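You operate a simulated robot arm through the tools that you are given. There is no shell and no other tool. Be economical: measure what you need, move in short steps, check, and stop when the job is done.

You run a simulated robot arm. Do the job below in one go: nothing can be reset, and whatever is moved stays where it is left.

## Task
Set the job card's dose, slide the bottle under the nozzle, give it one stroke, then slide it back.
Fine: the empty bottle that waits beside the nozzle. Set down upright: bottle.

It is judged by the outcome, as a careful person would: the job done as asked, and still so three seconds after it is handed in. It fails if anything else is knocked over, pushed out of place, dropped, spilled or broken.

## Robot
A 7-joint arm with a two-finger parallel gripper, fixed in place. Base frame: the origin is at the foot of the arm, x ahead of it, y to its left, z up; the work surface is at about z = 800. Readings come in mm, degrees, newtons and seconds.
Its first joint turns from -166.0 to 166.0 degrees. Payload 4.4 kg.
The TCP is the grasp point between the finger pads, 23 mm short of the fingertips. In the tool frame z runs along the fingers and y along their closing line. The gripper opens to 94 mm. The fingers are 38 mm wide and 10 mm thick; the gripper's body (54 by 96 mm) begins 39 mm behind the TCP.
Orientation is that of the tool frame in the base frame, as a unit quaternion [w, x, y, z]. With the fingers straight down and closing along the base's y, the tool's x points along the base's -x, its y along +y and its z along -z.

## Interface
- The arm moves only by the tool send_rows. Its argument "deltas" is a list of rows, each a list of 3 entries, a list of its own where there are three numbers: the shift along the base's x, y, z in units of 100 mm (1.0 is 100 mm), then the turn, a rotation vector about the base's x, y, z in units of 120 degrees (1.0 is 120 degrees), then the finger opening in mm, from 0 to 94. In form: [[[tx, ty, tz], [rx, ry, rz], jaw], ...]. A call has 1 to 12 rows; each row is the pose to reach, as a shift and turn from the pose commanded when the call began. A call with a number of a shift or a turn outside -1 to 1 is refused whole. A row lasts 0.2 s, in which the tool goes at most 50 mm and 8.6 degrees; a call with a longer step from one row to the next is refused whole, and so is a gripper value outside its range. Where a pose cannot be reached the arm comes as near as it can. A force on the tool above 40 N (or 10 N above the force at the start of the call, whichever is more), or a blocked arm, ends the call early, and 0.2 s more pass. The fingers move at their own pace (about 72 mm/s each) and stop on an object; they squeeze with about 32 N. The grip force told is the motor's: it shows also when the fingers shut on nothing. Time passes only in rows, and 0.2 s behind the last, so rows that repeat a pose let the fingers close. It gives the time, the measured TCP pose, the force on the tool (base axes), the opening and the grip force at its end, in the units of the frame above (readings bear some noise), with the torque about the TCP (base axes, N m) and any sound that the robot's microphone picked up, and new pictures: "views" is both (left out), scene, wrist or none.
- Cameras (640 x 400 px; columns grow to the right, rows downward): "scene" is fixed at [49.7, 648.2, 1627.1]; the picture's right is [-0.57, -0.82, 0.00], its down [-0.54, 0.37, -0.76] and it looks along [0.62, -0.43, -0.65] (base axes); focal length 317 px, centre (320, 200). "wrist" rides on the gripper at [86, 16, -75] in the tool frame; the picture's right is [-0.18, 0.98, 0.00], its down [-0.58, -0.11, -0.81] and it looks along [-0.79, -0.15, 0.59] (tool axes); focal length 243 px, centre (320, 200). There is no depth. A picture from a camera that has moved, and an enlarged one, comes with that camera's place and axes in the base frame and with its lens.
- enlarge(camera, box): a new picture of the part [left, top, right, bottom] of that camera's present view, enlarged. No time passes.
- hand_in(): hands the job in; it is judged then, once.

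Go step by step. Nothing tells you positions but the pictures and the camera data: compare them with the known pose of the tool, close in by small moves and look again before you grip or let go. The budget is 120 turns and 200 pictures, counting those below and the enlarged ones. Unless the task says otherwise, let go and move clear before handing in, and close with one line.

The tools are called as a command line: name --argument value ..., lists and objects as JSON in quotes. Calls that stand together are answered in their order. send_rows: Moves the arm, as the interface text tells. Its arguments: {"type":"object","properties":{"deltas":{"type":"array","items":{"type":"array"}},"views":{"type":"string","enum":["both","scene","wrist","none"]}},"required":["deltas"]} The other tools are called the same way: enlarge (camera, box) takes an enlarged picture of a part of a camera's view; hand_in () hands the job in.

At the start:

```text
t: 0.0
ee_pos: [507.5, -160.4, 1236.7]
orientation: [0.0, 0.0, 1.0, 0.0]
force: [0.8, 0.0, 0.4]
ft_torque: [0.0, 0.02, 0.0]
width: 94.1
grip_force: 0.1
```

scene: 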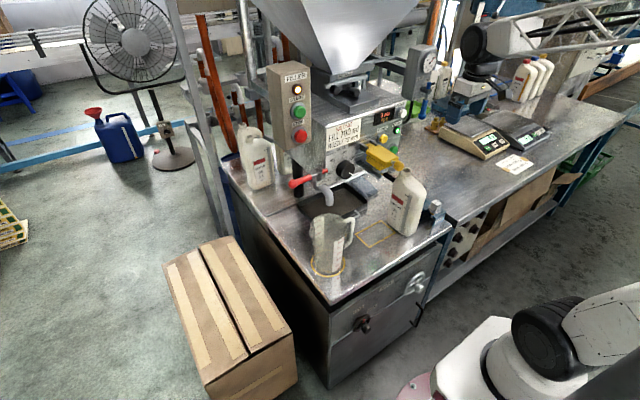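
wrist: 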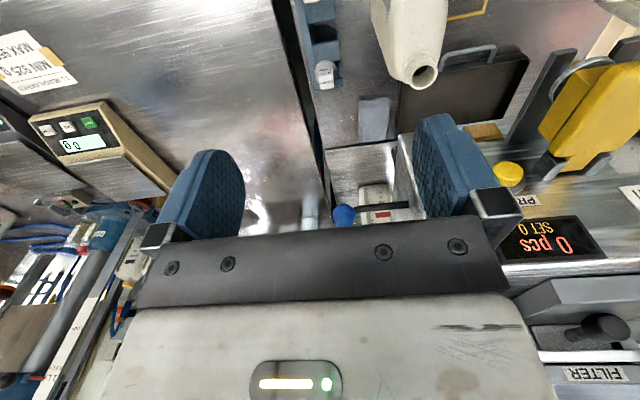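

I see a filling machine with a nozzle, a panel, a bottle and a jug on the bench. I'll look closer at each part before moving.

enlarge --camera "scene" --box '[260, 50, 460, 175]'

enlarge --camera "scene" --box '[220, 130, 460, 280]'

enlarge --camera "scene" --box '[420, 80, 580, 180]'

enlarge --camera "wrist" --box '[320, 0, 640, 270]'

enlarge --camera "wrist" --box '[0, 0, 240, 200]'

```text
3.20 times, centred on (360, 112) of scene
camera zoom: at [49.7, 648.2, 1627.1], right [-0.57, -0.82, 0.0], down [-0.54, 0.37, -0.76], along [0.62, -0.43, -0.65], focal length 1013 px, centre (192, 480)
```

zoom: 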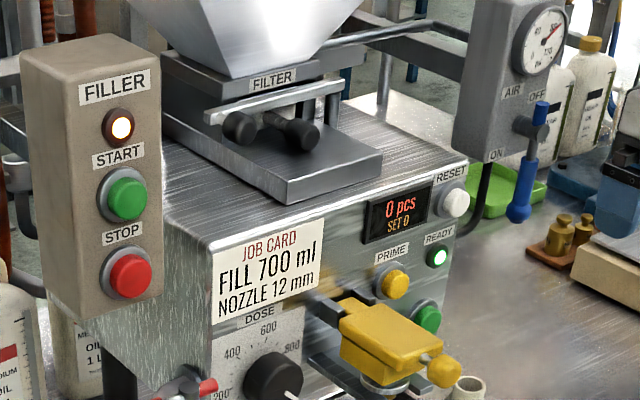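

```text
2.67 times, centred on (340, 205) of scene
camera zoom: at [49.7, 648.2, 1627.1], right [-0.57, -0.82, 0.0], down [-0.54, 0.37, -0.76], along [0.62, -0.43, -0.65], focal length 844 px, centre (267, 187)
```

zoom: 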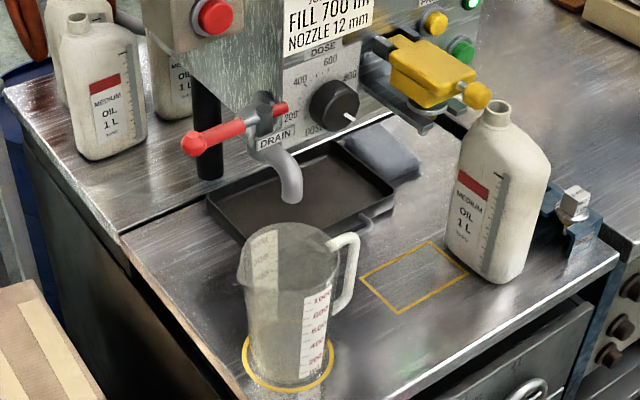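

```text
4.00 times, centred on (500, 130) of scene
camera zoom: at [49.7, 648.2, 1627.1], right [-0.57, -0.82, 0.0], down [-0.54, 0.37, -0.76], along [0.62, -0.43, -0.65], focal length 1267 px, centre (-400, 480)
```

zoom: 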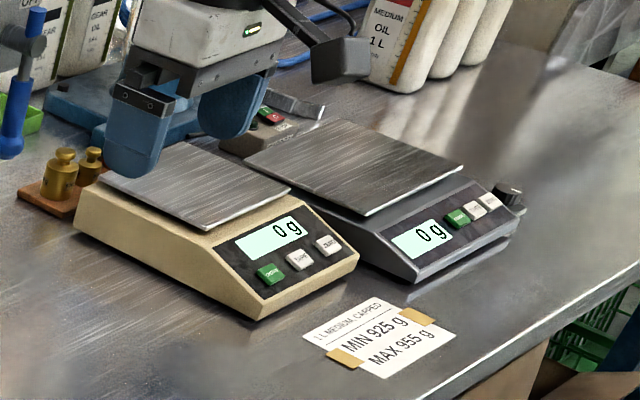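

```text
1.48 times, centred on (480, 135) of wrist
camera zoom: at [421.1, -144.0, 1313.1], right [0.18, 0.98, 0.0], down [0.58, -0.11, 0.81], along [0.79, -0.15, -0.59], focal length 359 px, centre (83, 296)
```

zoom: 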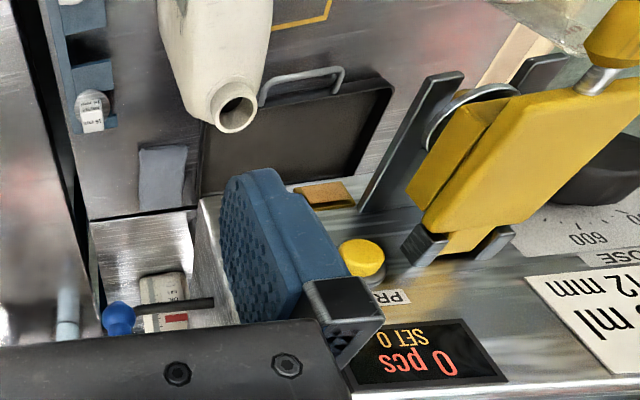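

```text
2.00 times, centred on (120, 100) of wrist
camera zoom: at [421.1, -144.0, 1313.1], right [0.18, 0.98, 0.0], down [0.58, -0.11, 0.81], along [0.79, -0.15, -0.59], focal length 485 px, centre (720, 400)
```

zoom: 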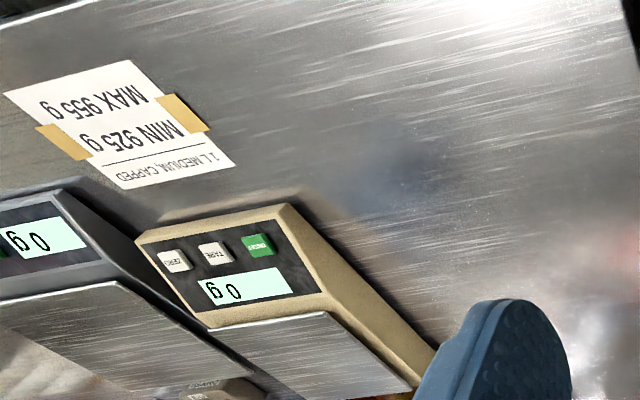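

The card asks for 700 ml. I'll bring the wrist camera in front of the panel to see the dial, the yellow part and the nozzle.

send_rows --deltas '[[[-0.2, 0.4, 0], [0, 0, 0], 94], [[-0.4, 0.8, 0], [0, 0, 0], 94], [[-0.5, 1.0, 0], [0, 0, 0], 94]]' --views "wrist"

send_rows --deltas '[[[-0.2, 0.4, 0], [0, 0, 0], 94], [[-0.4, 0.8, 0], [0, 0, 0], 94], [[-0.5, 1.0, 0], [0, 0, 0], 94]]' --views "both"

```text
t: 0.8
ee_pos: [456.1, -59.4, 1238.1]
orientation: [0.001, 0.0, 1.0, 0.0]
force: [-0.4, 0.0, 0.8]
ft_torque: [0.02, -0.01, 0.0]
width: 94.0
grip_force: 0.1
camera wrist: at [370.4, -43.5, 1313.7], right [0.18, 0.98, 0.0], down [0.58, -0.11, 0.81], along [0.79, -0.15, -0.59], focal length 243 px, centre (320, 200)
```

wrist: 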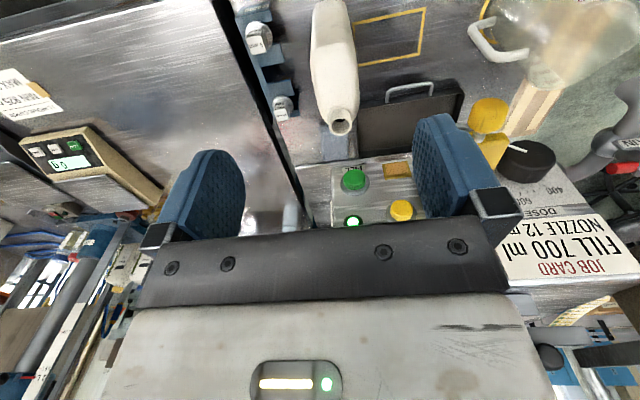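

```text
t: 1.6
ee_pos: [406.4, 39.8, 1237.2]
orientation: [-0.001, 0.0, 1.0, 0.0]
force: [-1.4, 1.0, 0.2]
ft_torque: [0.05, -0.04, 0.03]
width: 94.1
grip_force: 0.0
camera wrist: at [320.0, 57.7, 1313.1], right [0.18, 0.98, 0.0], down [0.58, -0.11, 0.81], along [0.79, -0.15, -0.59], focal length 243 px, centre (320, 200)
```

scene: 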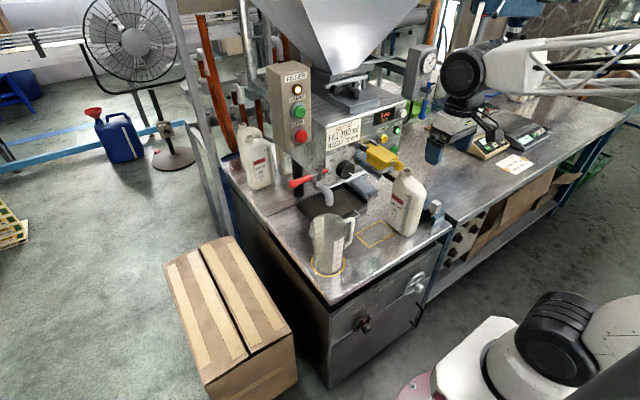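
wrist: 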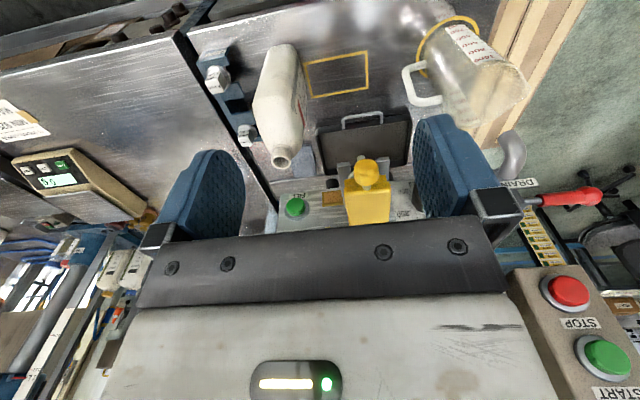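

The yellow part sits in a fork over the tray, with a green button at its side. I'll enlarge these.

enlarge --camera "wrist" --box '[240, 100, 440, 240]'

enlarge --camera "scene" --box '[320, 110, 430, 200]'

enlarge --camera "scene" --box '[290, 160, 450, 270]'

enlarge --camera "wrist" --box '[160, 20, 420, 180]'

```text
2.86 times, centred on (340, 170) of wrist
camera zoom: at [320.0, 57.7, 1313.1], right [0.18, 0.98, 0.0], down [0.58, -0.11, 0.81], along [0.79, -0.15, -0.59], focal length 693 px, centre (263, 286)
```

zoom: 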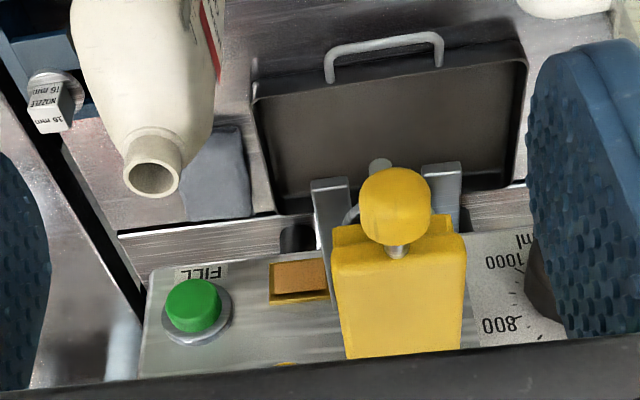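

```text
4.44 times, centred on (375, 155) of scene
camera zoom: at [49.7, 648.2, 1627.1], right [-0.57, -0.82, 0.0], down [-0.54, 0.37, -0.76], along [0.62, -0.43, -0.65], focal length 1407 px, centre (76, 400)
```

zoom: 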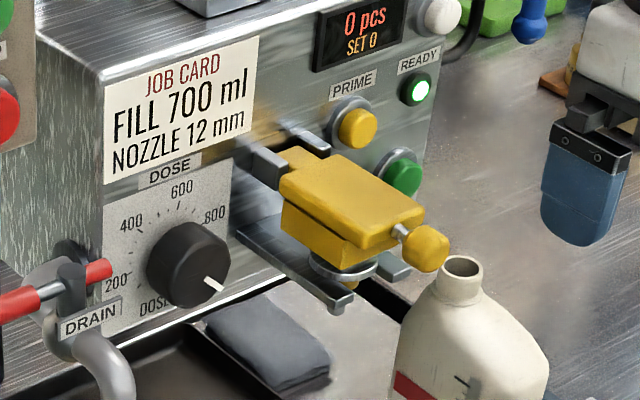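

```text
3.64 times, centred on (370, 215) of scene
camera zoom: at [49.7, 648.2, 1627.1], right [-0.57, -0.82, 0.0], down [-0.54, 0.37, -0.76], along [0.62, -0.43, -0.65], focal length 1152 px, centre (138, 146)
```

zoom: 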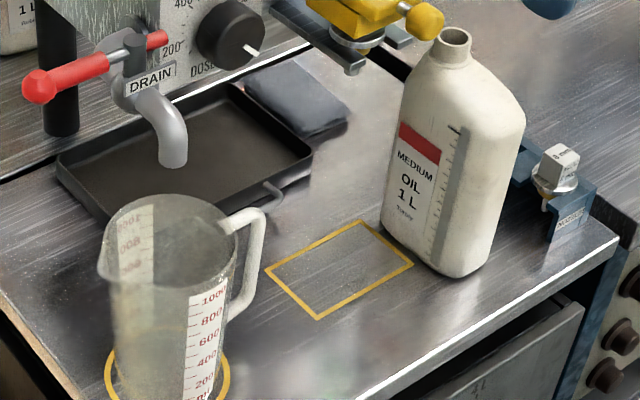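

```text
2.46 times, centred on (290, 100) of wrist
camera zoom: at [320.0, 57.7, 1313.1], right [0.18, 0.98, 0.0], down [0.58, -0.11, 0.81], along [0.79, -0.15, -0.59], focal length 597 px, centre (394, 446)
```

zoom: 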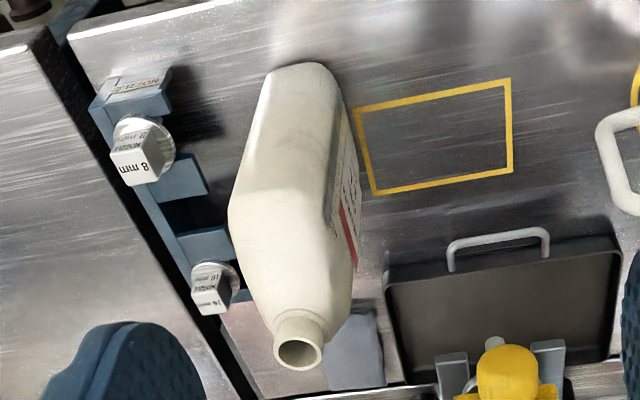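

From two views I place the bottle mouth near (570,-50,1045), the yellow knob near (508,71,1142) and the yellow floor rectangle at about x 540–615, y -15–109. I'll lower the arm and tilt it for a nearly level view of nozzle height and bottle footprint.

send_rows --deltas '[[[-0.2, 0.05, -0.35], [0, -0.06, 0], 94], [[-0.4, 0.1, -0.7], [0, -0.12, 0], 94], [[-0.7, 0.2, -1.0], [0, -0.18, 0], 94], [[-1.0, 0.3, -1.0], [0, -0.25, 0], 94]]' --views "none"

send_rows --deltas '[[[0, 0, -0.4], [0, 0, 0], 94], [[0, 0, -0.8], [0, 0, 0], 94], [[0, 0, -1.0], [0, 0, 0], 94], [[0, 0, -1.0], [0, 0, 0], 94]]' --views "wrist"

```text
t: 2.6
ee_pos: [307.4, 69.3, 1137.1]
orientation: [0.26, 0.0, 0.966, 0.0]
force: [0.0, 0.6, 0.1]
ft_torque: [-0.02, 0.02, 0.0]
width: 94.0
grip_force: 0.0
```

```text
t: 3.6
ee_pos: [308.3, 68.3, 1035.6]
orientation: [0.259, 0.001, 0.966, 0.0]
force: [0.0, 0.3, -1.1]
ft_torque: [0.01, -0.03, -0.01]
width: 93.9
grip_force: 0.2
camera wrist: at [195.7, 85.1, 1057.5], right [0.16, 0.98, 0.09], down [0.1, -0.11, 0.99], along [0.98, -0.15, -0.12], focal length 243 px, centre (320, 200)
```

wrist: 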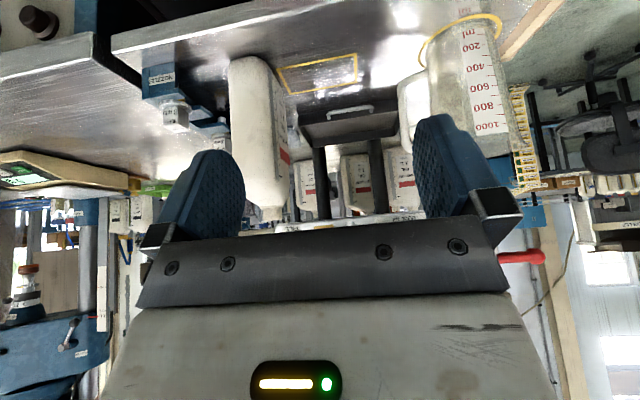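

The gripper hides everything above the bottle's mouth. I'll tilt further up to bring the nozzle into the free part of the picture.

send_rows --deltas '[[[0, 0, 0], [0, -0.07, 0], 94], [[0, 0, 0], [0, -0.14, 0], 94], [[0, 0, 0], [0, -0.21, 0], 94], [[0, 0, 0], [0, -0.25, 0], 94], [[0, 0, 0], [0, -0.25, 0], 94]]' --views "wrist"

```text
t: 4.8
ee_pos: [307.4, 68.4, 1036.9]
orientation: [0.5, 0.0, 0.866, 0.0]
force: [0.2, 0.1, 0.9]
ft_torque: [0.02, -0.02, 0.02]
width: 94.0
grip_force: 0.1
camera wrist: at [200.0, 85.7, 1000.5], right [0.09, 0.98, 0.16], down [-0.41, -0.11, 0.91], along [0.91, -0.15, 0.39], focal length 243 px, centre (320, 200)
```

wrist: 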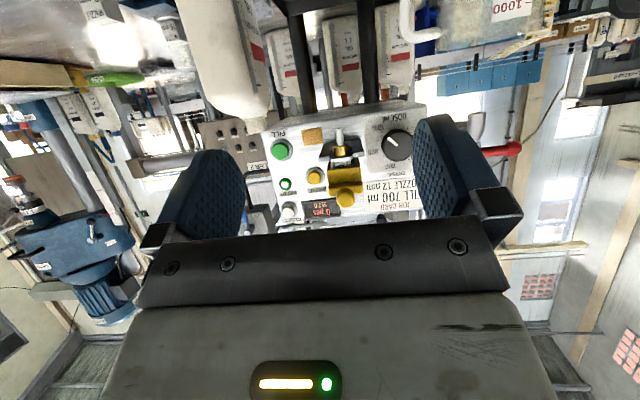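

enlarge --camera "wrist" --box '[240, 90, 440, 215]'

```text
3.20 times, centred on (340, 152) of wrist
camera zoom: at [200.0, 85.7, 1000.5], right [0.09, 0.98, 0.16], down [-0.41, -0.11, 0.91], along [0.91, -0.15, 0.39], focal length 776 px, centre (256, 352)
```

zoom: 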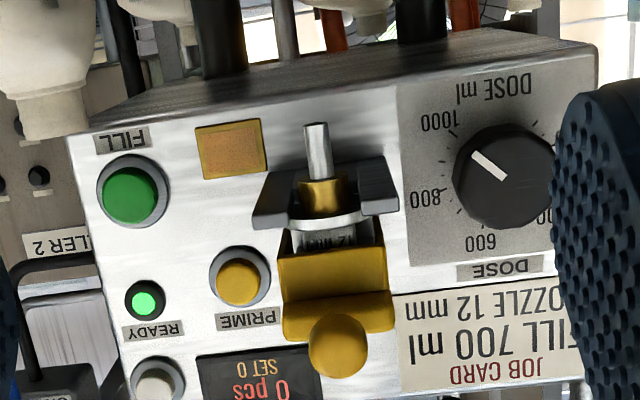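

I can now read the panel: a 12 mm nozzle is fitted, tip at about (573,70,1051), with FILL at (630,-40,1081). The dose dial at (625,162,1098) points near 950. I'll move in front of the dial to read its scale.

send_rows --deltas '[[[0.3, 0.35, 0], [0, 0, 0], 94], [[0.6, 0.7, 0], [0, 0, 0], 94], [[0.9, 0.9, 0.1], [0, 0, 0], 94], [[0.9, 0.9, 0.1], [0, 0, 0], 94]]' --views "wrist"

enlarge --camera "wrist" --box '[270, 70, 430, 170]'

```text
t: 5.8
ee_pos: [399.8, 159.0, 1047.6]
orientation: [0.5, 0.0, 0.866, 0.0]
force: [0.9, 0.1, -0.6]
ft_torque: [0.01, -0.01, -0.04]
width: 93.8
grip_force: 0.0
camera wrist: at [291.8, 176.2, 1011.8], right [0.09, 0.98, 0.16], down [-0.41, -0.11, 0.91], along [0.91, -0.15, 0.39], focal length 243 px, centre (320, 200)
```

wrist: 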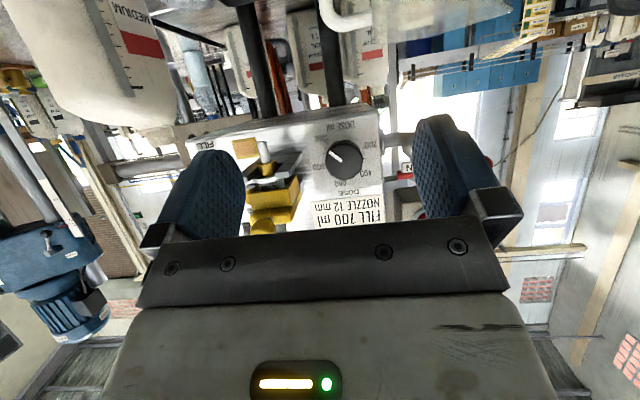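

```text
4.00 times, centred on (350, 120) of wrist
camera zoom: at [291.8, 176.2, 1011.8], right [0.09, 0.98, 0.16], down [-0.41, -0.11, 0.91], along [0.91, -0.15, 0.39], focal length 970 px, centre (200, 520)
```

zoom: 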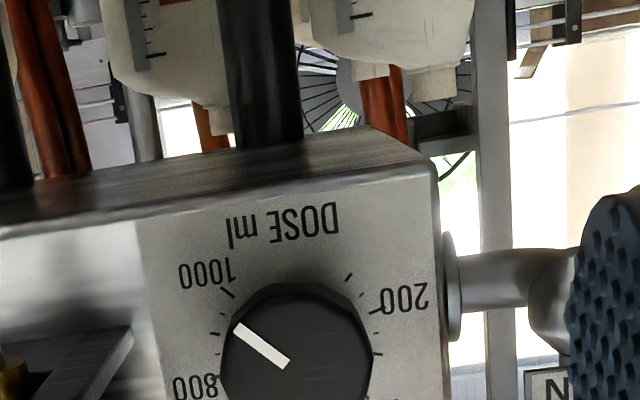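

enlarge --camera "wrist" --box '[300, 110, 396, 200]'

enlarge --camera "scene" --box '[320, 140, 384, 190]'

```text
4.44 times, centred on (348, 155) of wrist
camera zoom: at [291.8, 176.2, 1011.8], right [0.09, 0.98, 0.16], down [-0.41, -0.11, 0.91], along [0.91, -0.15, 0.39], focal length 1078 px, centre (196, 400)
```

zoom: 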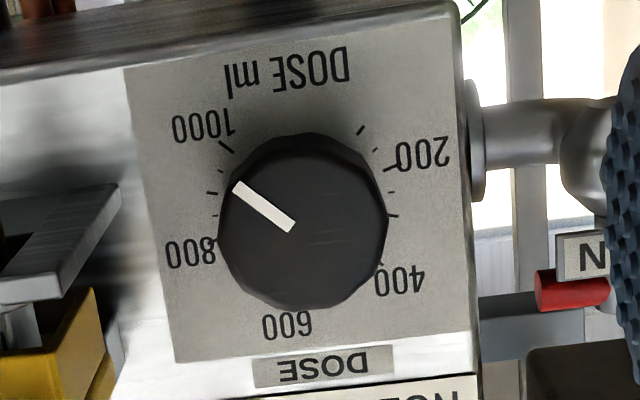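

```text
8.00 times, centred on (352, 165) of scene
camera zoom: at [49.7, 648.2, 1627.1], right [-0.57, -0.82, 0.0], down [-0.54, 0.37, -0.76], along [0.62, -0.43, -0.65], focal length 2533 px, centre (64, 480)
```

zoom: 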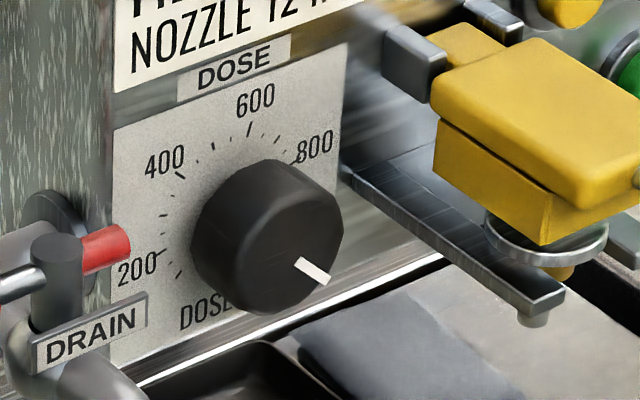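

The dial is linear at 30° per 100 ml and now points at 1000, so 700 needs a quarter turn counter-clockwise seen from the front. The knob axis is at about y 163, z 1098.5, with its face at x 609. I'll level the tool in front of it.

send_rows --deltas '[[[0.2, 0.034, 0.2], [0, -0.07, 0], 94], [[0.4, 0.034, 0.4], [0, -0.14, 0], 94], [[0.6, 0.034, 0.518], [0, -0.2, 0], 70], [[0.825, 0.034, 0.518], [0, -0.25, 0], 66], [[0.825, 0.034, 0.518], [0, -0.25, 0], 66]]' --views "both"

enlarge --camera "scene" --box '[300, 110, 460, 210]'

```text
t: 7.0
ee_pos: [478.3, 162.2, 1100.0]
orientation: [0.708, 0.001, 0.707, 0.0]
force: [-0.1, 1.1, -0.1]
ft_torque: [-0.01, 0.0, -0.02]
width: 66.0
grip_force: 0.0
camera wrist: at [405.2, 178.9, 1014.5], right [0.0, 0.98, 0.18], down [-0.81, -0.11, 0.58], along [0.59, -0.15, 0.79], focal length 243 px, centre (320, 200)
```

scene: 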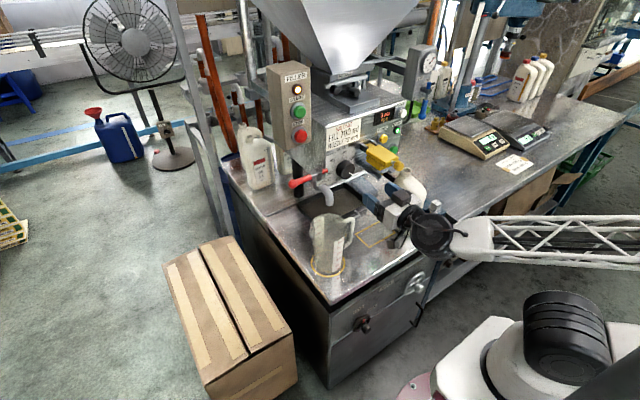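
wrist: 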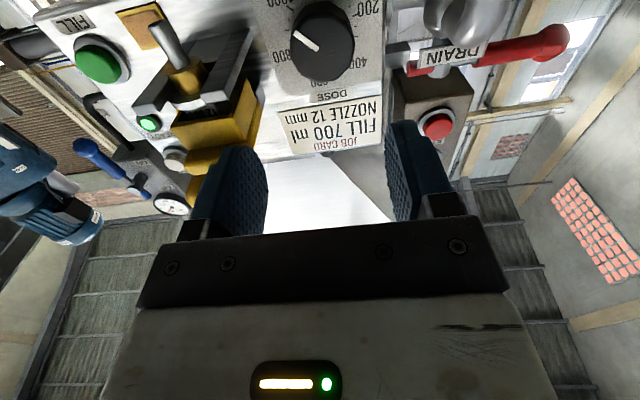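

```text
4.00 times, centred on (380, 160) of scene
camera zoom: at [49.7, 648.2, 1627.1], right [-0.57, -0.82, 0.0], down [-0.54, 0.37, -0.76], along [0.62, -0.43, -0.65], focal length 1267 px, centre (80, 360)
```

zoom: 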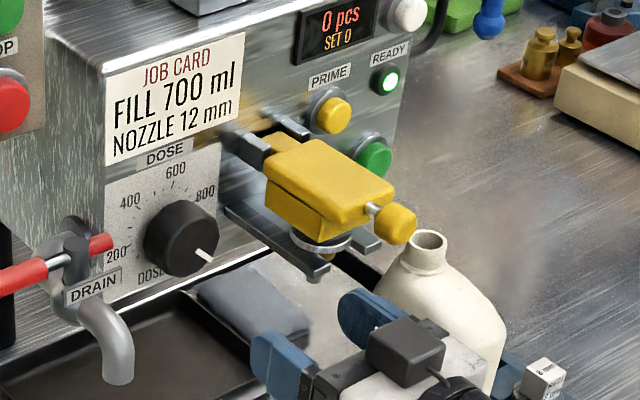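

The path to the knob is clear. I'll advance along x with a 10° roll and take a look before closing.

send_rows --deltas '[[[0.35, 0, 0], [0.04, 0, 0], 66], [[0.7, 0, 0], [0.083, 0, 0], 66], [[1.0, 0, 0], [0.083, 0, 0], 66], [[1.0, 0, 0], [0.083, 0, 0], 66]]' --views "wrist"

enlarge --camera "scene" --box '[300, 130, 428, 210]'

```text
t: 8.0
ee_pos: [580.4, 162.8, 1098.4]
orientation: [0.704, 0.063, 0.704, 0.061]
force: [-0.4, -0.6, 0.1]
ft_torque: [-0.03, 0.03, -0.04]
width: 66.0
grip_force: 0.1
camera wrist: at [505.7, 194.0, 1016.8], right [0.0, 0.94, 0.35], down [-0.81, -0.21, 0.55], along [0.59, -0.28, 0.75], focal length 243 px, centre (320, 200)
```

wrist: 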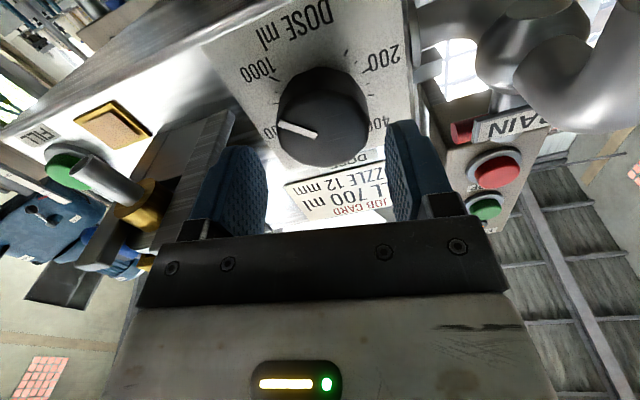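

```text
5.00 times, centred on (364, 170) of scene
camera zoom: at [49.7, 648.2, 1627.1], right [-0.57, -0.82, 0.0], down [-0.54, 0.37, -0.76], along [0.62, -0.43, -0.65], focal length 1583 px, centre (100, 350)
```

zoom: 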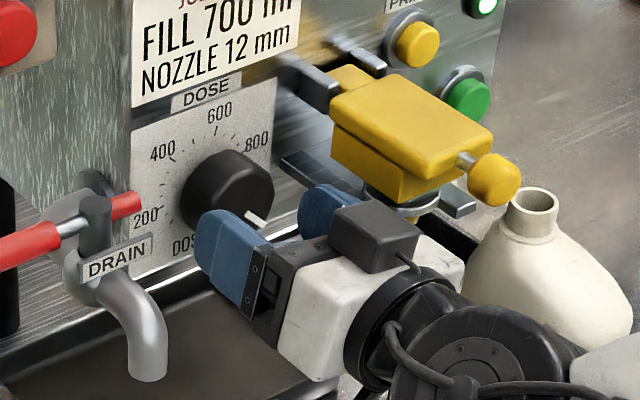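

The knob is between the fingers. I'll advance 32 mm and close.

send_rows --deltas '[[[0.16, 0.01, -0.01], [0, 0, 0], 66], [[0.32, 0.01, -0.01], [0, 0, 0], 66], [[0.32, 0.01, -0.01], [0, 0, 0], 56], [[0.32, 0.01, -0.01], [0, 0, 0], 46], [[0.32, 0.01, -0.01], [0, 0, 0], 40], [[0.32, 0.01, -0.01], [0, 0, 0], 40]]' --views "wrist"

```text
t: 9.4
ee_pos: [612.3, 163.6, 1098.5]
orientation: [0.705, 0.062, 0.704, 0.06]
force: [10.0, 27.8, 3.8]
ft_torque: [-0.11, 0.11, 0.39]
width: 52.5
grip_force: 14.0
camera wrist: at [537.6, 194.9, 1016.4], right [0.0, 0.94, 0.35], down [-0.81, -0.21, 0.55], along [0.59, -0.28, 0.76], focal length 243 px, centre (320, 200)
```

wrist: 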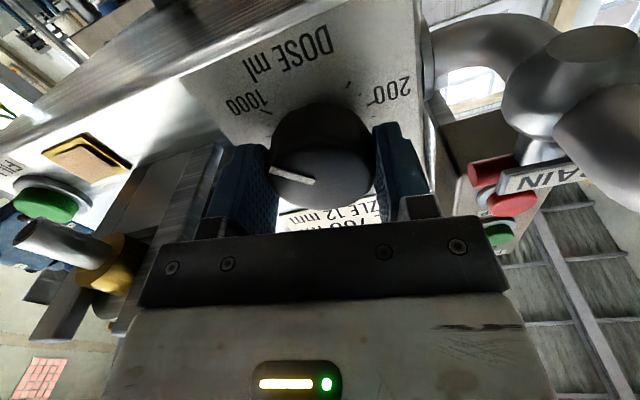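

The -y finger touches first (27 N in +y), so the knob is slightly further to +y. I'll shift 2.5 mm that way to centre.

send_rows --deltas '[[[0, 0.015, 0], [0, 0, 0], 40], [[0, 0.025, 0], [0, 0, 0], 40], [[0, 0.025, 0], [0, 0, 0], 40]]' --views "none"

```text
t: 10.2
ee_pos: [612.1, 163.7, 1097.3]
orientation: [0.705, 0.062, 0.704, 0.061]
force: [1.5, -21.3, 3.7]
ft_torque: [-0.11, -0.5, -0.84]
width: 51.0
grip_force: 45.2
```

It's gripped now, with a slight overshoot. I'll move back 1 mm and turn -50°.

send_rows --deltas '[[[0, -0.01, 0], [0, 0, 0], 40], [[0, -0.01, 0], [-0.06, 0, 0], 40], [[0, -0.01, 0], [-0.12, 0, 0], 40], [[0, -0.01, 0], [-0.18, 0, 0], 40], [[0, -0.01, 0], [-0.24, 0, 0], 40], [[0, -0.01, 0], [-0.3, 0, 0], 40], [[0, -0.01, 0], [-0.36, 0, 0], 40], [[0, -0.01, 0], [-0.417, 0, 0], 40], [[0, -0.01, 0], [-0.417, 0, 0], 40]]' --views "both"

```text
t: 11.3
ee_pos: [611.2, 164.6, 1097.8]
orientation: [0.703, -0.075, 0.703, -0.077]
force: [-12.2, -10.3, 2.0]
ft_torque: [-0.01, -0.11, -0.36]
width: 50.8
grip_force: 44.9
stopped in row 5: the force on the tool passed its limit at 40 N (the readings are from after the stop); the commanded pose is now the measured one
camera wrist: at [537.3, 162.1, 1010.9], right [0.0, 1.0, -0.03], down [-0.81, 0.02, 0.59], along [0.59, 0.03, 0.81], focal length 243 px, centre (320, 200)
```

scene: 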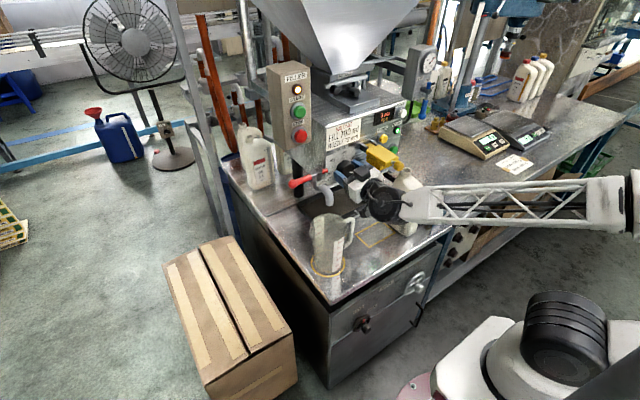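
wrist: 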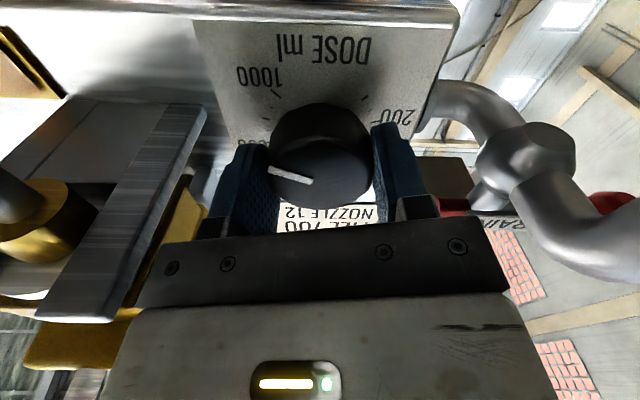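

It turned about 22° and then met the force limit from a small centring error. I'll continue more slowly from here.

send_rows --deltas '[[[0, 0, 0], [-0.04, 0, 0], 40], [[0, 0, 0], [-0.08, 0, 0], 40], [[0, 0, 0], [-0.12, 0, 0], 40], [[0, 0, 0], [-0.16, 0, 0], 40], [[0, 0, 0], [-0.2, 0, 0], 40], [[0, 0, 0], [-0.24, 0, 0], 40], [[0, 0, 0], [-0.24, 0, 0], 40]]' --views "none"

```text
t: 12.0
ee_pos: [612.6, 163.0, 1097.0]
orientation: [0.693, -0.141, 0.692, -0.143]
force: [-21.5, -5.6, 1.2]
ft_torque: [-0.01, -0.12, -0.76]
width: 50.8
grip_force: 44.5
stopped in row 3: the force on the tool passed its limit at 42 N (the readings are from after the stop); the commanded pose is now the measured one
```

There's a pull along x, so I'll ease x back slightly and go on turning.

send_rows --deltas '[[[-0.015, 0, 0], [0, 0, 0], 40], [[-0.015, 0, 0], [-0.03, 0, 0], 40], [[-0.015, 0, 0], [-0.06, 0, 0], 40], [[-0.015, 0, 0], [-0.09, 0, 0], 40], [[-0.015, 0, 0], [-0.12, 0, 0], 40], [[-0.015, 0, 0], [-0.15, 0, 0], 40], [[-0.015, 0, 0], [-0.15, 0, 0], 40]]' --views "none"

```text
t: 13.6
ee_pos: [610.9, 164.4, 1097.9]
orientation: [0.661, -0.251, 0.661, -0.249]
force: [14.1, -1.1, 0.3]
ft_torque: [0.01, 0.21, -0.15]
width: 50.9
grip_force: 44.9
```

Roll is -41°, so the knob has turned about 51°. I'll release, roll back and view the dial.

send_rows --deltas '[[[0, 0, 0], [0, 0, 0], 66], [[0, 0, 0], [0, 0, 0], 66], [[-0.25, 0, 0], [0.0, 0, 0], 66], [[-0.45, 0, 0], [0.07, 0, 0], 66], [[-0.45, 0, 0], [0.14, 0, 0], 66], [[-0.45, 0, 0], [0.21, 0, 0], 66], [[-0.45, 0, 0], [0.28, 0, 0], 66], [[-0.45, 0, 0], [0.345, 0, 0], 66], [[-0.45, 0, 0], [0.345, 0, 0], 66]]' --views "wrist"

enlarge --camera "wrist" --box '[240, 40, 420, 190]'

enlarge --camera "scene" --box '[320, 140, 384, 190]'

```text
t: 15.6
ee_pos: [567.2, 164.4, 1097.6]
orientation: [0.707, 0.001, 0.707, 0.0]
force: [-0.5, 0.7, -0.2]
ft_torque: [0.0, 0.02, -0.04]
width: 66.0
grip_force: 0.0
camera wrist: at [491.8, 182.2, 1011.6], right [0.0, 0.98, 0.19], down [-0.81, -0.11, 0.58], along [0.59, -0.15, 0.79], focal length 243 px, centre (320, 200)
```

wrist: 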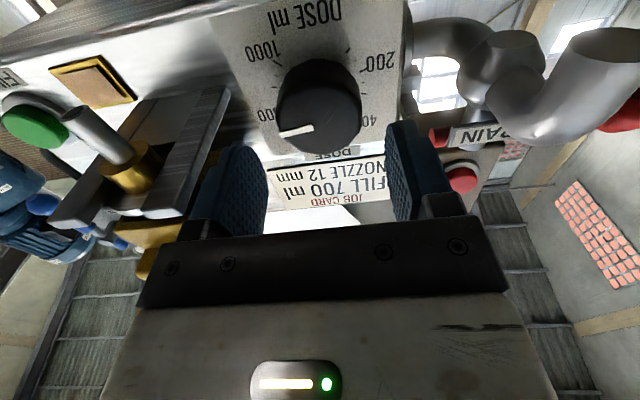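

```text
2.67 times, centred on (330, 115) of wrist
camera zoom: at [491.8, 182.2, 1011.6], right [0.0, 0.98, 0.19], down [-0.81, -0.11, 0.58], along [0.59, -0.15, 0.79], focal length 647 px, centre (293, 427)
```

zoom: 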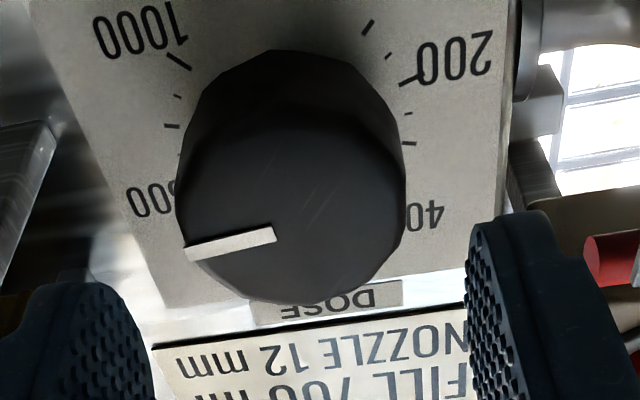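

```text
8.00 times, centred on (352, 165) of scene
camera zoom: at [49.7, 648.2, 1627.1], right [-0.57, -0.82, 0.0], down [-0.54, 0.37, -0.76], along [0.62, -0.43, -0.65], focal length 2533 px, centre (64, 480)
```

zoom: 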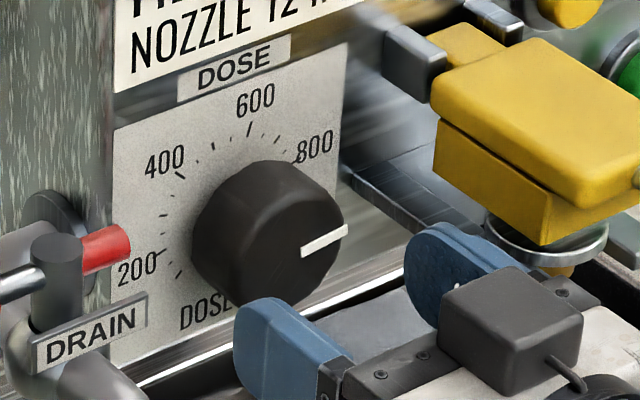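

The pointer is at about 87° (840 ml), and 45° is needed. I'll regrip at roll 0.

send_rows --deltas '[[[0.22, 0, 0], [0, 0, 0], 66], [[0.44, 0, 0], [0, 0, 0], 66], [[0.44, 0, 0], [0, 0, 0], 54], [[0.44, 0, 0], [0, 0, 0], 46], [[0.44, 0, 0], [0, 0, 0], 40], [[0.44, 0, 0], [0, 0, 0], 40]]' --views "none"

```text
t: 17.0
ee_pos: [609.8, 164.8, 1096.2]
orientation: [0.707, 0.001, 0.707, 0.0]
force: [11.7, -7.6, 0.1]
ft_torque: [0.01, -0.11, -0.18]
width: 50.9
grip_force: 44.9
```

send_rows --deltas '[[[0.01, -0.005, 0], [-0.03, 0, 0], 40], [[0.01, -0.005, 0], [-0.06, 0, 0], 40], [[0.01, -0.005, 0], [-0.09, 0, 0], 40], [[0.01, -0.005, 0], [-0.12, 0, 0], 40], [[0.01, -0.005, 0], [-0.15, 0, 0], 40], [[0.01, -0.005, 0], [-0.18, 0, 0], 40], [[0.01, -0.005, 0], [-0.21, 0, 0], 40], [[0.01, -0.005, 0], [-0.24, 0, 0], 40], [[0.01, -0.005, 0], [-0.27, 0, 0], 40], [[0.01, -0.005, 0], [-0.3, 0, 0], 40], [[0.01, -0.005, 0], [-0.35, 0, 0], 40], [[0.01, -0.005, 0], [-0.35, 0, 0], 40]]' --views "none"

```text
t: 17.6
ee_pos: [609.3, 163.3, 1097.0]
orientation: [0.706, -0.034, 0.706, -0.035]
force: [-26.9, -1.2, -0.9]
ft_torque: [-0.01, 0.01, -0.23]
width: 51.0
grip_force: 45.5
stopped in row 2: the force on the tool passed its limit at 44 N (the readings are from after the stop); the commanded pose is now the measured one
```

Force along x again; I'll ease it back 1.5 mm and keep turning.

send_rows --deltas '[[[-0.015, 0, 0], [0, 0, 0], 40], [[-0.015, 0, 0], [-0.03, 0, 0], 40], [[-0.015, 0, 0], [-0.06, 0, 0], 40], [[-0.015, 0, 0], [-0.09, 0, 0], 40], [[-0.015, 0, 0], [-0.12, 0, 0], 40], [[-0.015, 0, 0], [-0.15, 0, 0], 40], [[-0.015, 0, 0], [-0.18, 0, 0], 40], [[-0.015, 0, 0], [-0.21, 0, 0], 40], [[-0.015, 0, 0], [-0.24, 0, 0], 40], [[-0.015, 0, 0], [-0.27, 0, 0], 40], [[-0.015, 0, 0], [-0.3, 0, 0], 40], [[-0.015, 0, 0], [-0.3, 0, 0], 40]]' --views "none"

```text
t: 19.9
ee_pos: [609.0, 163.5, 1096.6]
orientation: [0.663, -0.244, 0.663, -0.247]
force: [1.0, -12.5, -0.4]
ft_torque: [0.02, 0.06, -0.41]
width: 50.8
grip_force: 44.9
stopped in row 11: the force on the tool passed its limit at 41 N (the readings are from after the stop); the commanded pose is now the measured one
```

Roll is now -40.5°. I'll release, back off and read the dial.

send_rows --deltas '[[[0, 0, 0], [0, 0, 0], 66], [[0, 0, 0], [0, 0, 0], 66], [[-0.25, 0, 0], [0.0, 0, 0], 66], [[-0.45, 0, 0], [0.07, 0, 0], 66], [[-0.45, 0, 0], [0.14, 0, 0], 66], [[-0.45, 0, 0], [0.21, 0, 0], 66], [[-0.45, 0, 0], [0.28, 0, 0], 66], [[-0.45, 0, 0], [0.338, 0, 0], 66], [[-0.45, 0, 0], [0.338, 0, 0], 66]]' --views "wrist"

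enlarge --camera "wrist" --box '[240, 40, 420, 190]'

enlarge --camera "scene" --box '[320, 140, 384, 190]'

```text
t: 21.9
ee_pos: [564.7, 163.4, 1096.7]
orientation: [0.707, 0.002, 0.707, -0.002]
force: [0.4, -0.2, -1.2]
ft_torque: [0.0, -0.01, 0.03]
width: 65.9
grip_force: 0.0
camera wrist: at [490.0, 180.7, 1011.5], right [0.0, 0.98, 0.18], down [-0.81, -0.11, 0.58], along [0.59, -0.15, 0.79], focal length 243 px, centre (320, 200)
```

wrist: 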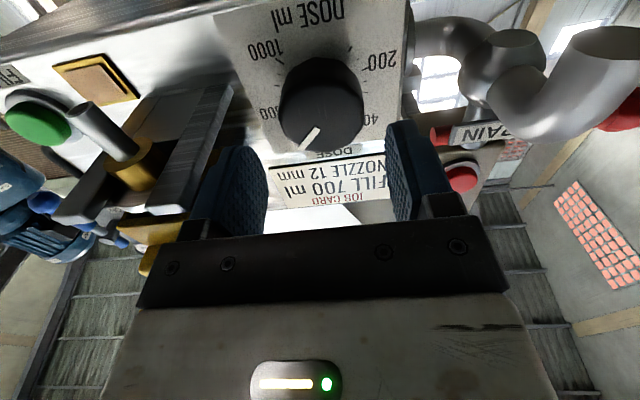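

```text
2.67 times, centred on (330, 115) of wrist
camera zoom: at [490.0, 180.7, 1011.5], right [0.0, 0.98, 0.18], down [-0.81, -0.11, 0.58], along [0.59, -0.15, 0.79], focal length 647 px, centre (293, 427)
```

zoom: 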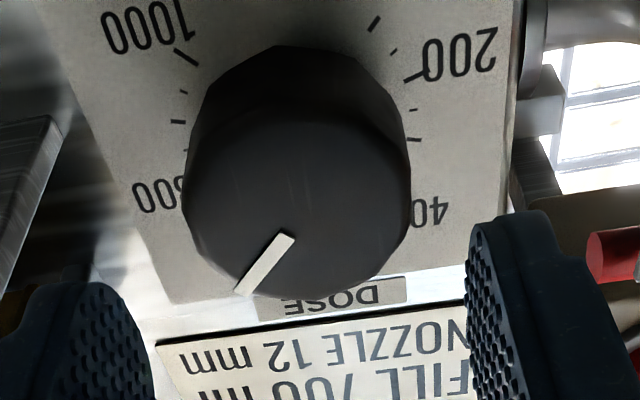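

```text
8.00 times, centred on (352, 165) of scene
camera zoom: at [49.7, 648.2, 1627.1], right [-0.57, -0.82, 0.0], down [-0.54, 0.37, -0.76], along [0.62, -0.43, -0.65], focal length 2533 px, centre (64, 480)
```

zoom: 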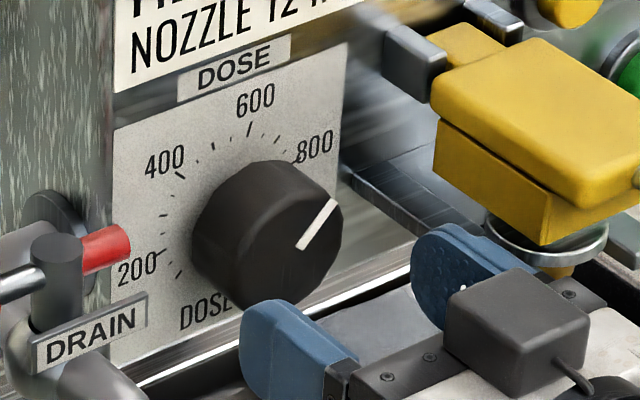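

The pointer is near 46–50°, where 45° would be exactly 700. I'll zoom in for a more exact reading.

enlarge --camera "scene" --box '[344, 155, 368, 175]'

enlarge --camera "wrist" --box '[290, 110, 340, 160]'

```text
16.00 times, centred on (356, 165) of scene
camera zoom: at [49.7, 648.2, 1627.1], right [-0.57, -0.82, 0.0], down [-0.54, 0.37, -0.76], along [0.62, -0.43, -0.65], focal length 5067 px, centre (-256, 760)
```

zoom: 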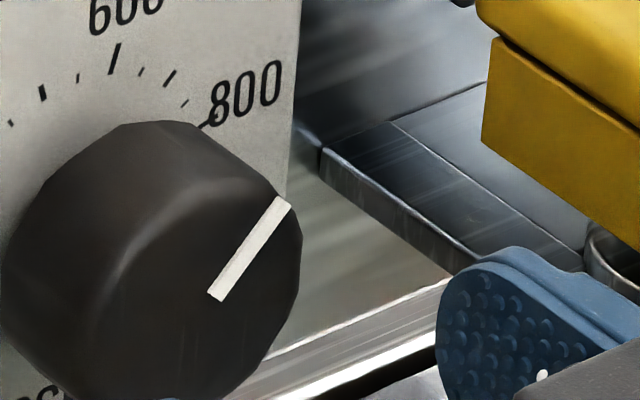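

```text
8.00 times, centred on (315, 135) of wrist
camera zoom: at [490.0, 180.7, 1011.5], right [0.0, 0.98, 0.18], down [-0.81, -0.11, 0.58], along [0.59, -0.15, 0.79], focal length 1941 px, centre (360, 720)
```

zoom: 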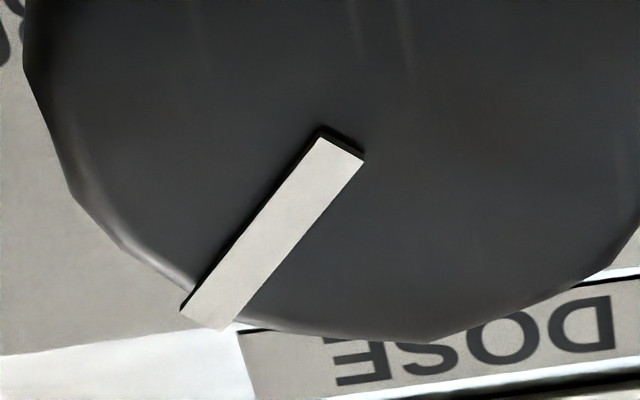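

The two close readings give about 43.5°, i.e. 695–700 ml, so the pointer is on the 700 mark. I'll back out and tilt to view the bottle and nozzle together.

send_rows --deltas '[[[-0.4, 0, 0], [0, 0, 0], 90], [[-0.8, 0, 0], [0, 0, 0], 90], [[-1.0, 0, 0], [0, 0, 0], 90]]' --views "none"

send_rows --deltas '[[[-0.4, -0.3, 0], [0, 0.06, 0], 90], [[-0.8, -0.6, -0.1], [0, 0.12, 0], 90], [[-1.0, -0.95, -0.3], [0, 0.18, 0], 90], [[-1.0, -0.95, -0.5], [0, 0.25, 0], 90], [[-1.0, -0.95, -0.5], [0, 0.25, 0], 90]]' --views "wrist"

enlarge --camera "wrist" --box '[230, 80, 390, 190]'

enlarge --camera "scene" --box '[360, 140, 456, 250]'

```text
t: 22.7
ee_pos: [463.8, 164.1, 1098.0]
orientation: [0.707, 0.0, 0.707, -0.001]
force: [-0.6, 0.3, -0.3]
ft_torque: [0.0, -0.01, 0.0]
width: 90.2
grip_force: 0.0
```

```text
refused: row 2 steps farther than a row can; nothing moved
```

```text
3.64 times, centred on (310, 135) of wrist
camera zoom: at [388.5, 181.1, 1012.0], right [0.0, 0.98, 0.18], down [-0.81, -0.11, 0.58], along [0.59, -0.15, 0.79], focal length 882 px, centre (356, 436)
```

zoom: 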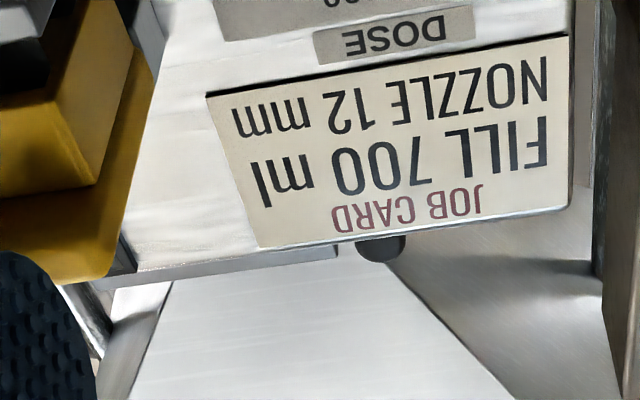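

```text
3.64 times, centred on (408, 195) of scene
camera zoom: at [49.7, 648.2, 1627.1], right [-0.57, -0.82, 0.0], down [-0.54, 0.37, -0.76], along [0.62, -0.43, -0.65], focal length 1152 px, centre (0, 218)
```

zoom: 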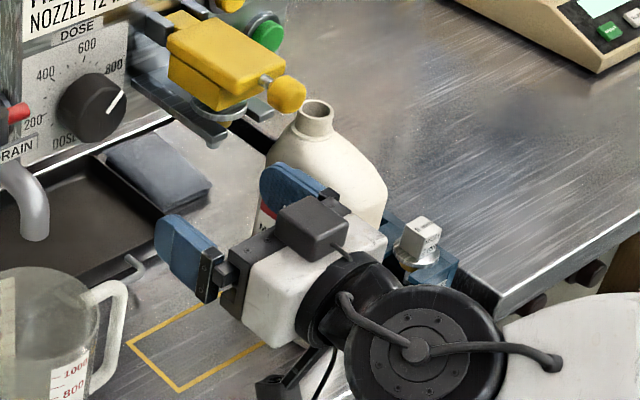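

That call was refused for one step being too long. I'll resend it with smaller steps.

send_rows --deltas '[[[-0.35, -0.25, 0], [0, 0.06, 0], 90], [[-0.7, -0.5, -0.1], [0, 0.12, 0], 90], [[-1.0, -0.75, -0.3], [0, 0.18, 0], 90], [[-1.0, -1.0, -0.5], [0, 0.25, 0], 90], [[-1.0, -1.0, -0.5], [0, 0.25, 0], 90]]' --views "wrist"

enlarge --camera "wrist" --box '[230, 80, 390, 190]'

enlarge --camera "scene" --box '[370, 150, 450, 250]'

```text
t: 23.9
ee_pos: [359.5, 65.4, 1046.5]
orientation: [0.499, 0.001, 0.867, -0.001]
force: [0.0, -0.1, -0.5]
ft_torque: [0.0, 0.01, -0.02]
width: 90.1
grip_force: 0.1
camera wrist: at [253.5, 82.1, 1010.0], right [0.09, 0.98, 0.16], down [-0.41, -0.11, 0.91], along [0.91, -0.15, 0.39], focal length 243 px, centre (320, 200)
```

wrist: 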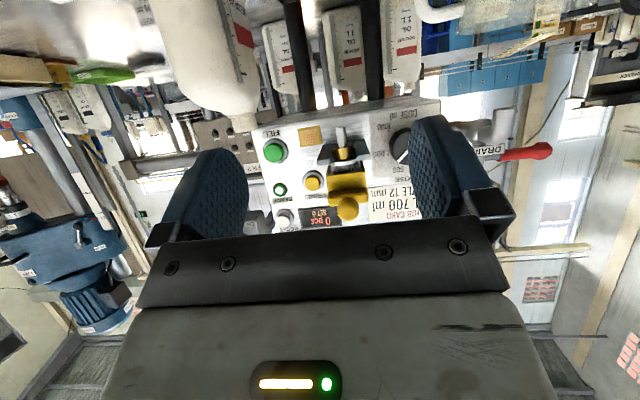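

```text
3.64 times, centred on (310, 135) of wrist
camera zoom: at [253.5, 82.1, 1010.0], right [0.09, 0.98, 0.16], down [-0.41, -0.11, 0.91], along [0.91, -0.15, 0.39], focal length 882 px, centre (356, 436)
```

zoom: 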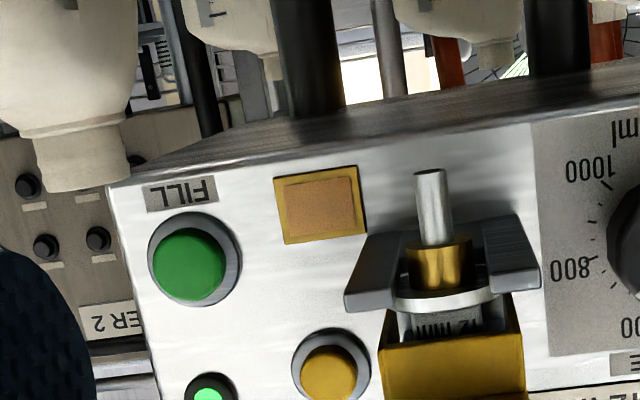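

```text
4.00 times, centred on (410, 200) of scene
camera zoom: at [49.7, 648.2, 1627.1], right [-0.57, -0.82, 0.0], down [-0.54, 0.37, -0.76], along [0.62, -0.43, -0.65], focal length 1267 px, centre (-40, 200)
```

zoom: 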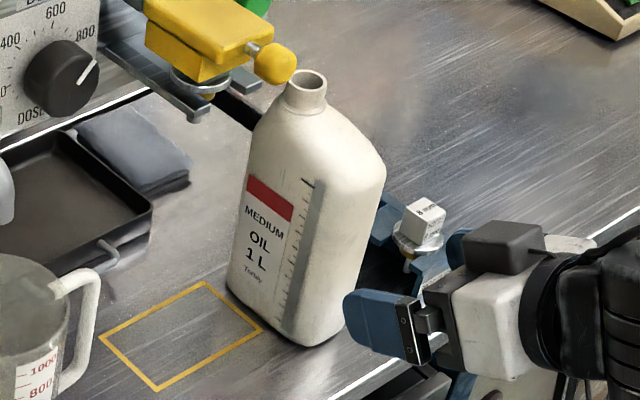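

Both views agree: nozzle tip at about (572,71,1051), bottle mouth at about (569.5,-49,1043), so the bottle slides about 120 mm in +y. I'll view the bottle from straight ahead to find its sides for the grip.

send_rows --deltas '[[[-0.1, -0.3, 0], [0, 0.06, 0], 90], [[-0.2, -0.6, 0], [0, 0.12, 0], 90], [[-0.3, -0.95, -0.1], [0, 0.18, 0], 90], [[-0.3, -1.0, -0.1], [0, 0.25, 0], 90], [[-0.3, -1.0, -0.1], [0, 0.25, 0], 90]]' --views "wrist"

enlarge --camera "wrist" --box '[230, 20, 420, 230]'

```text
t: 25.1
ee_pos: [333.0, -36.2, 1035.6]
orientation: [0.259, 0.0, 0.966, -0.001]
force: [0.3, 0.6, 0.9]
ft_torque: [-0.01, -0.01, 0.02]
width: 90.2
grip_force: 0.1
out of reach, approached as far as the arm can: row 2
camera wrist: at [220.6, -19.4, 1058.2], right [0.16, 0.98, 0.09], down [0.1, -0.11, 0.99], along [0.98, -0.15, -0.12], focal length 243 px, centre (320, 200)
```

wrist: 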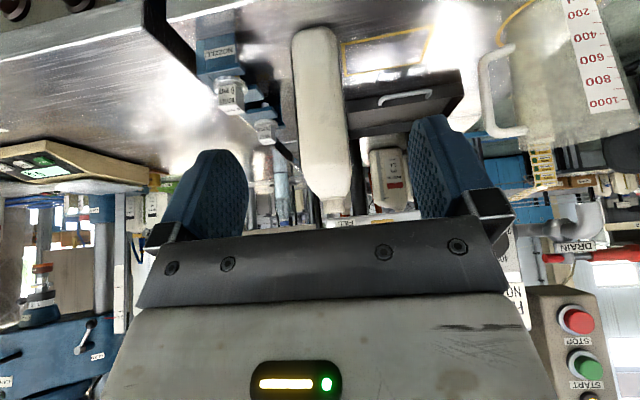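

```text
1.90 times, centred on (325, 125) of wrist
camera zoom: at [220.6, -19.4, 1058.2], right [0.16, 0.98, 0.09], down [0.1, -0.11, 0.99], along [0.98, -0.15, -0.12], focal length 462 px, centre (310, 343)
```

zoom: 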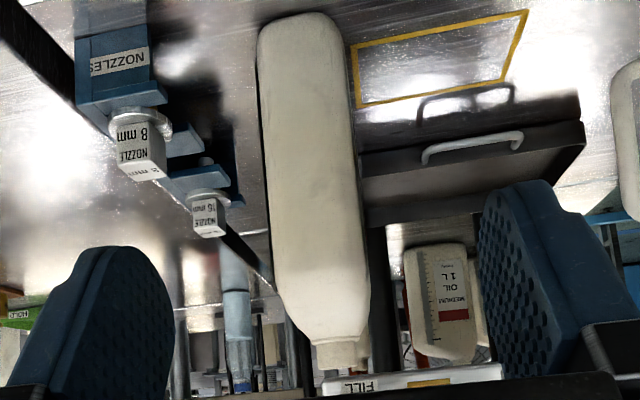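

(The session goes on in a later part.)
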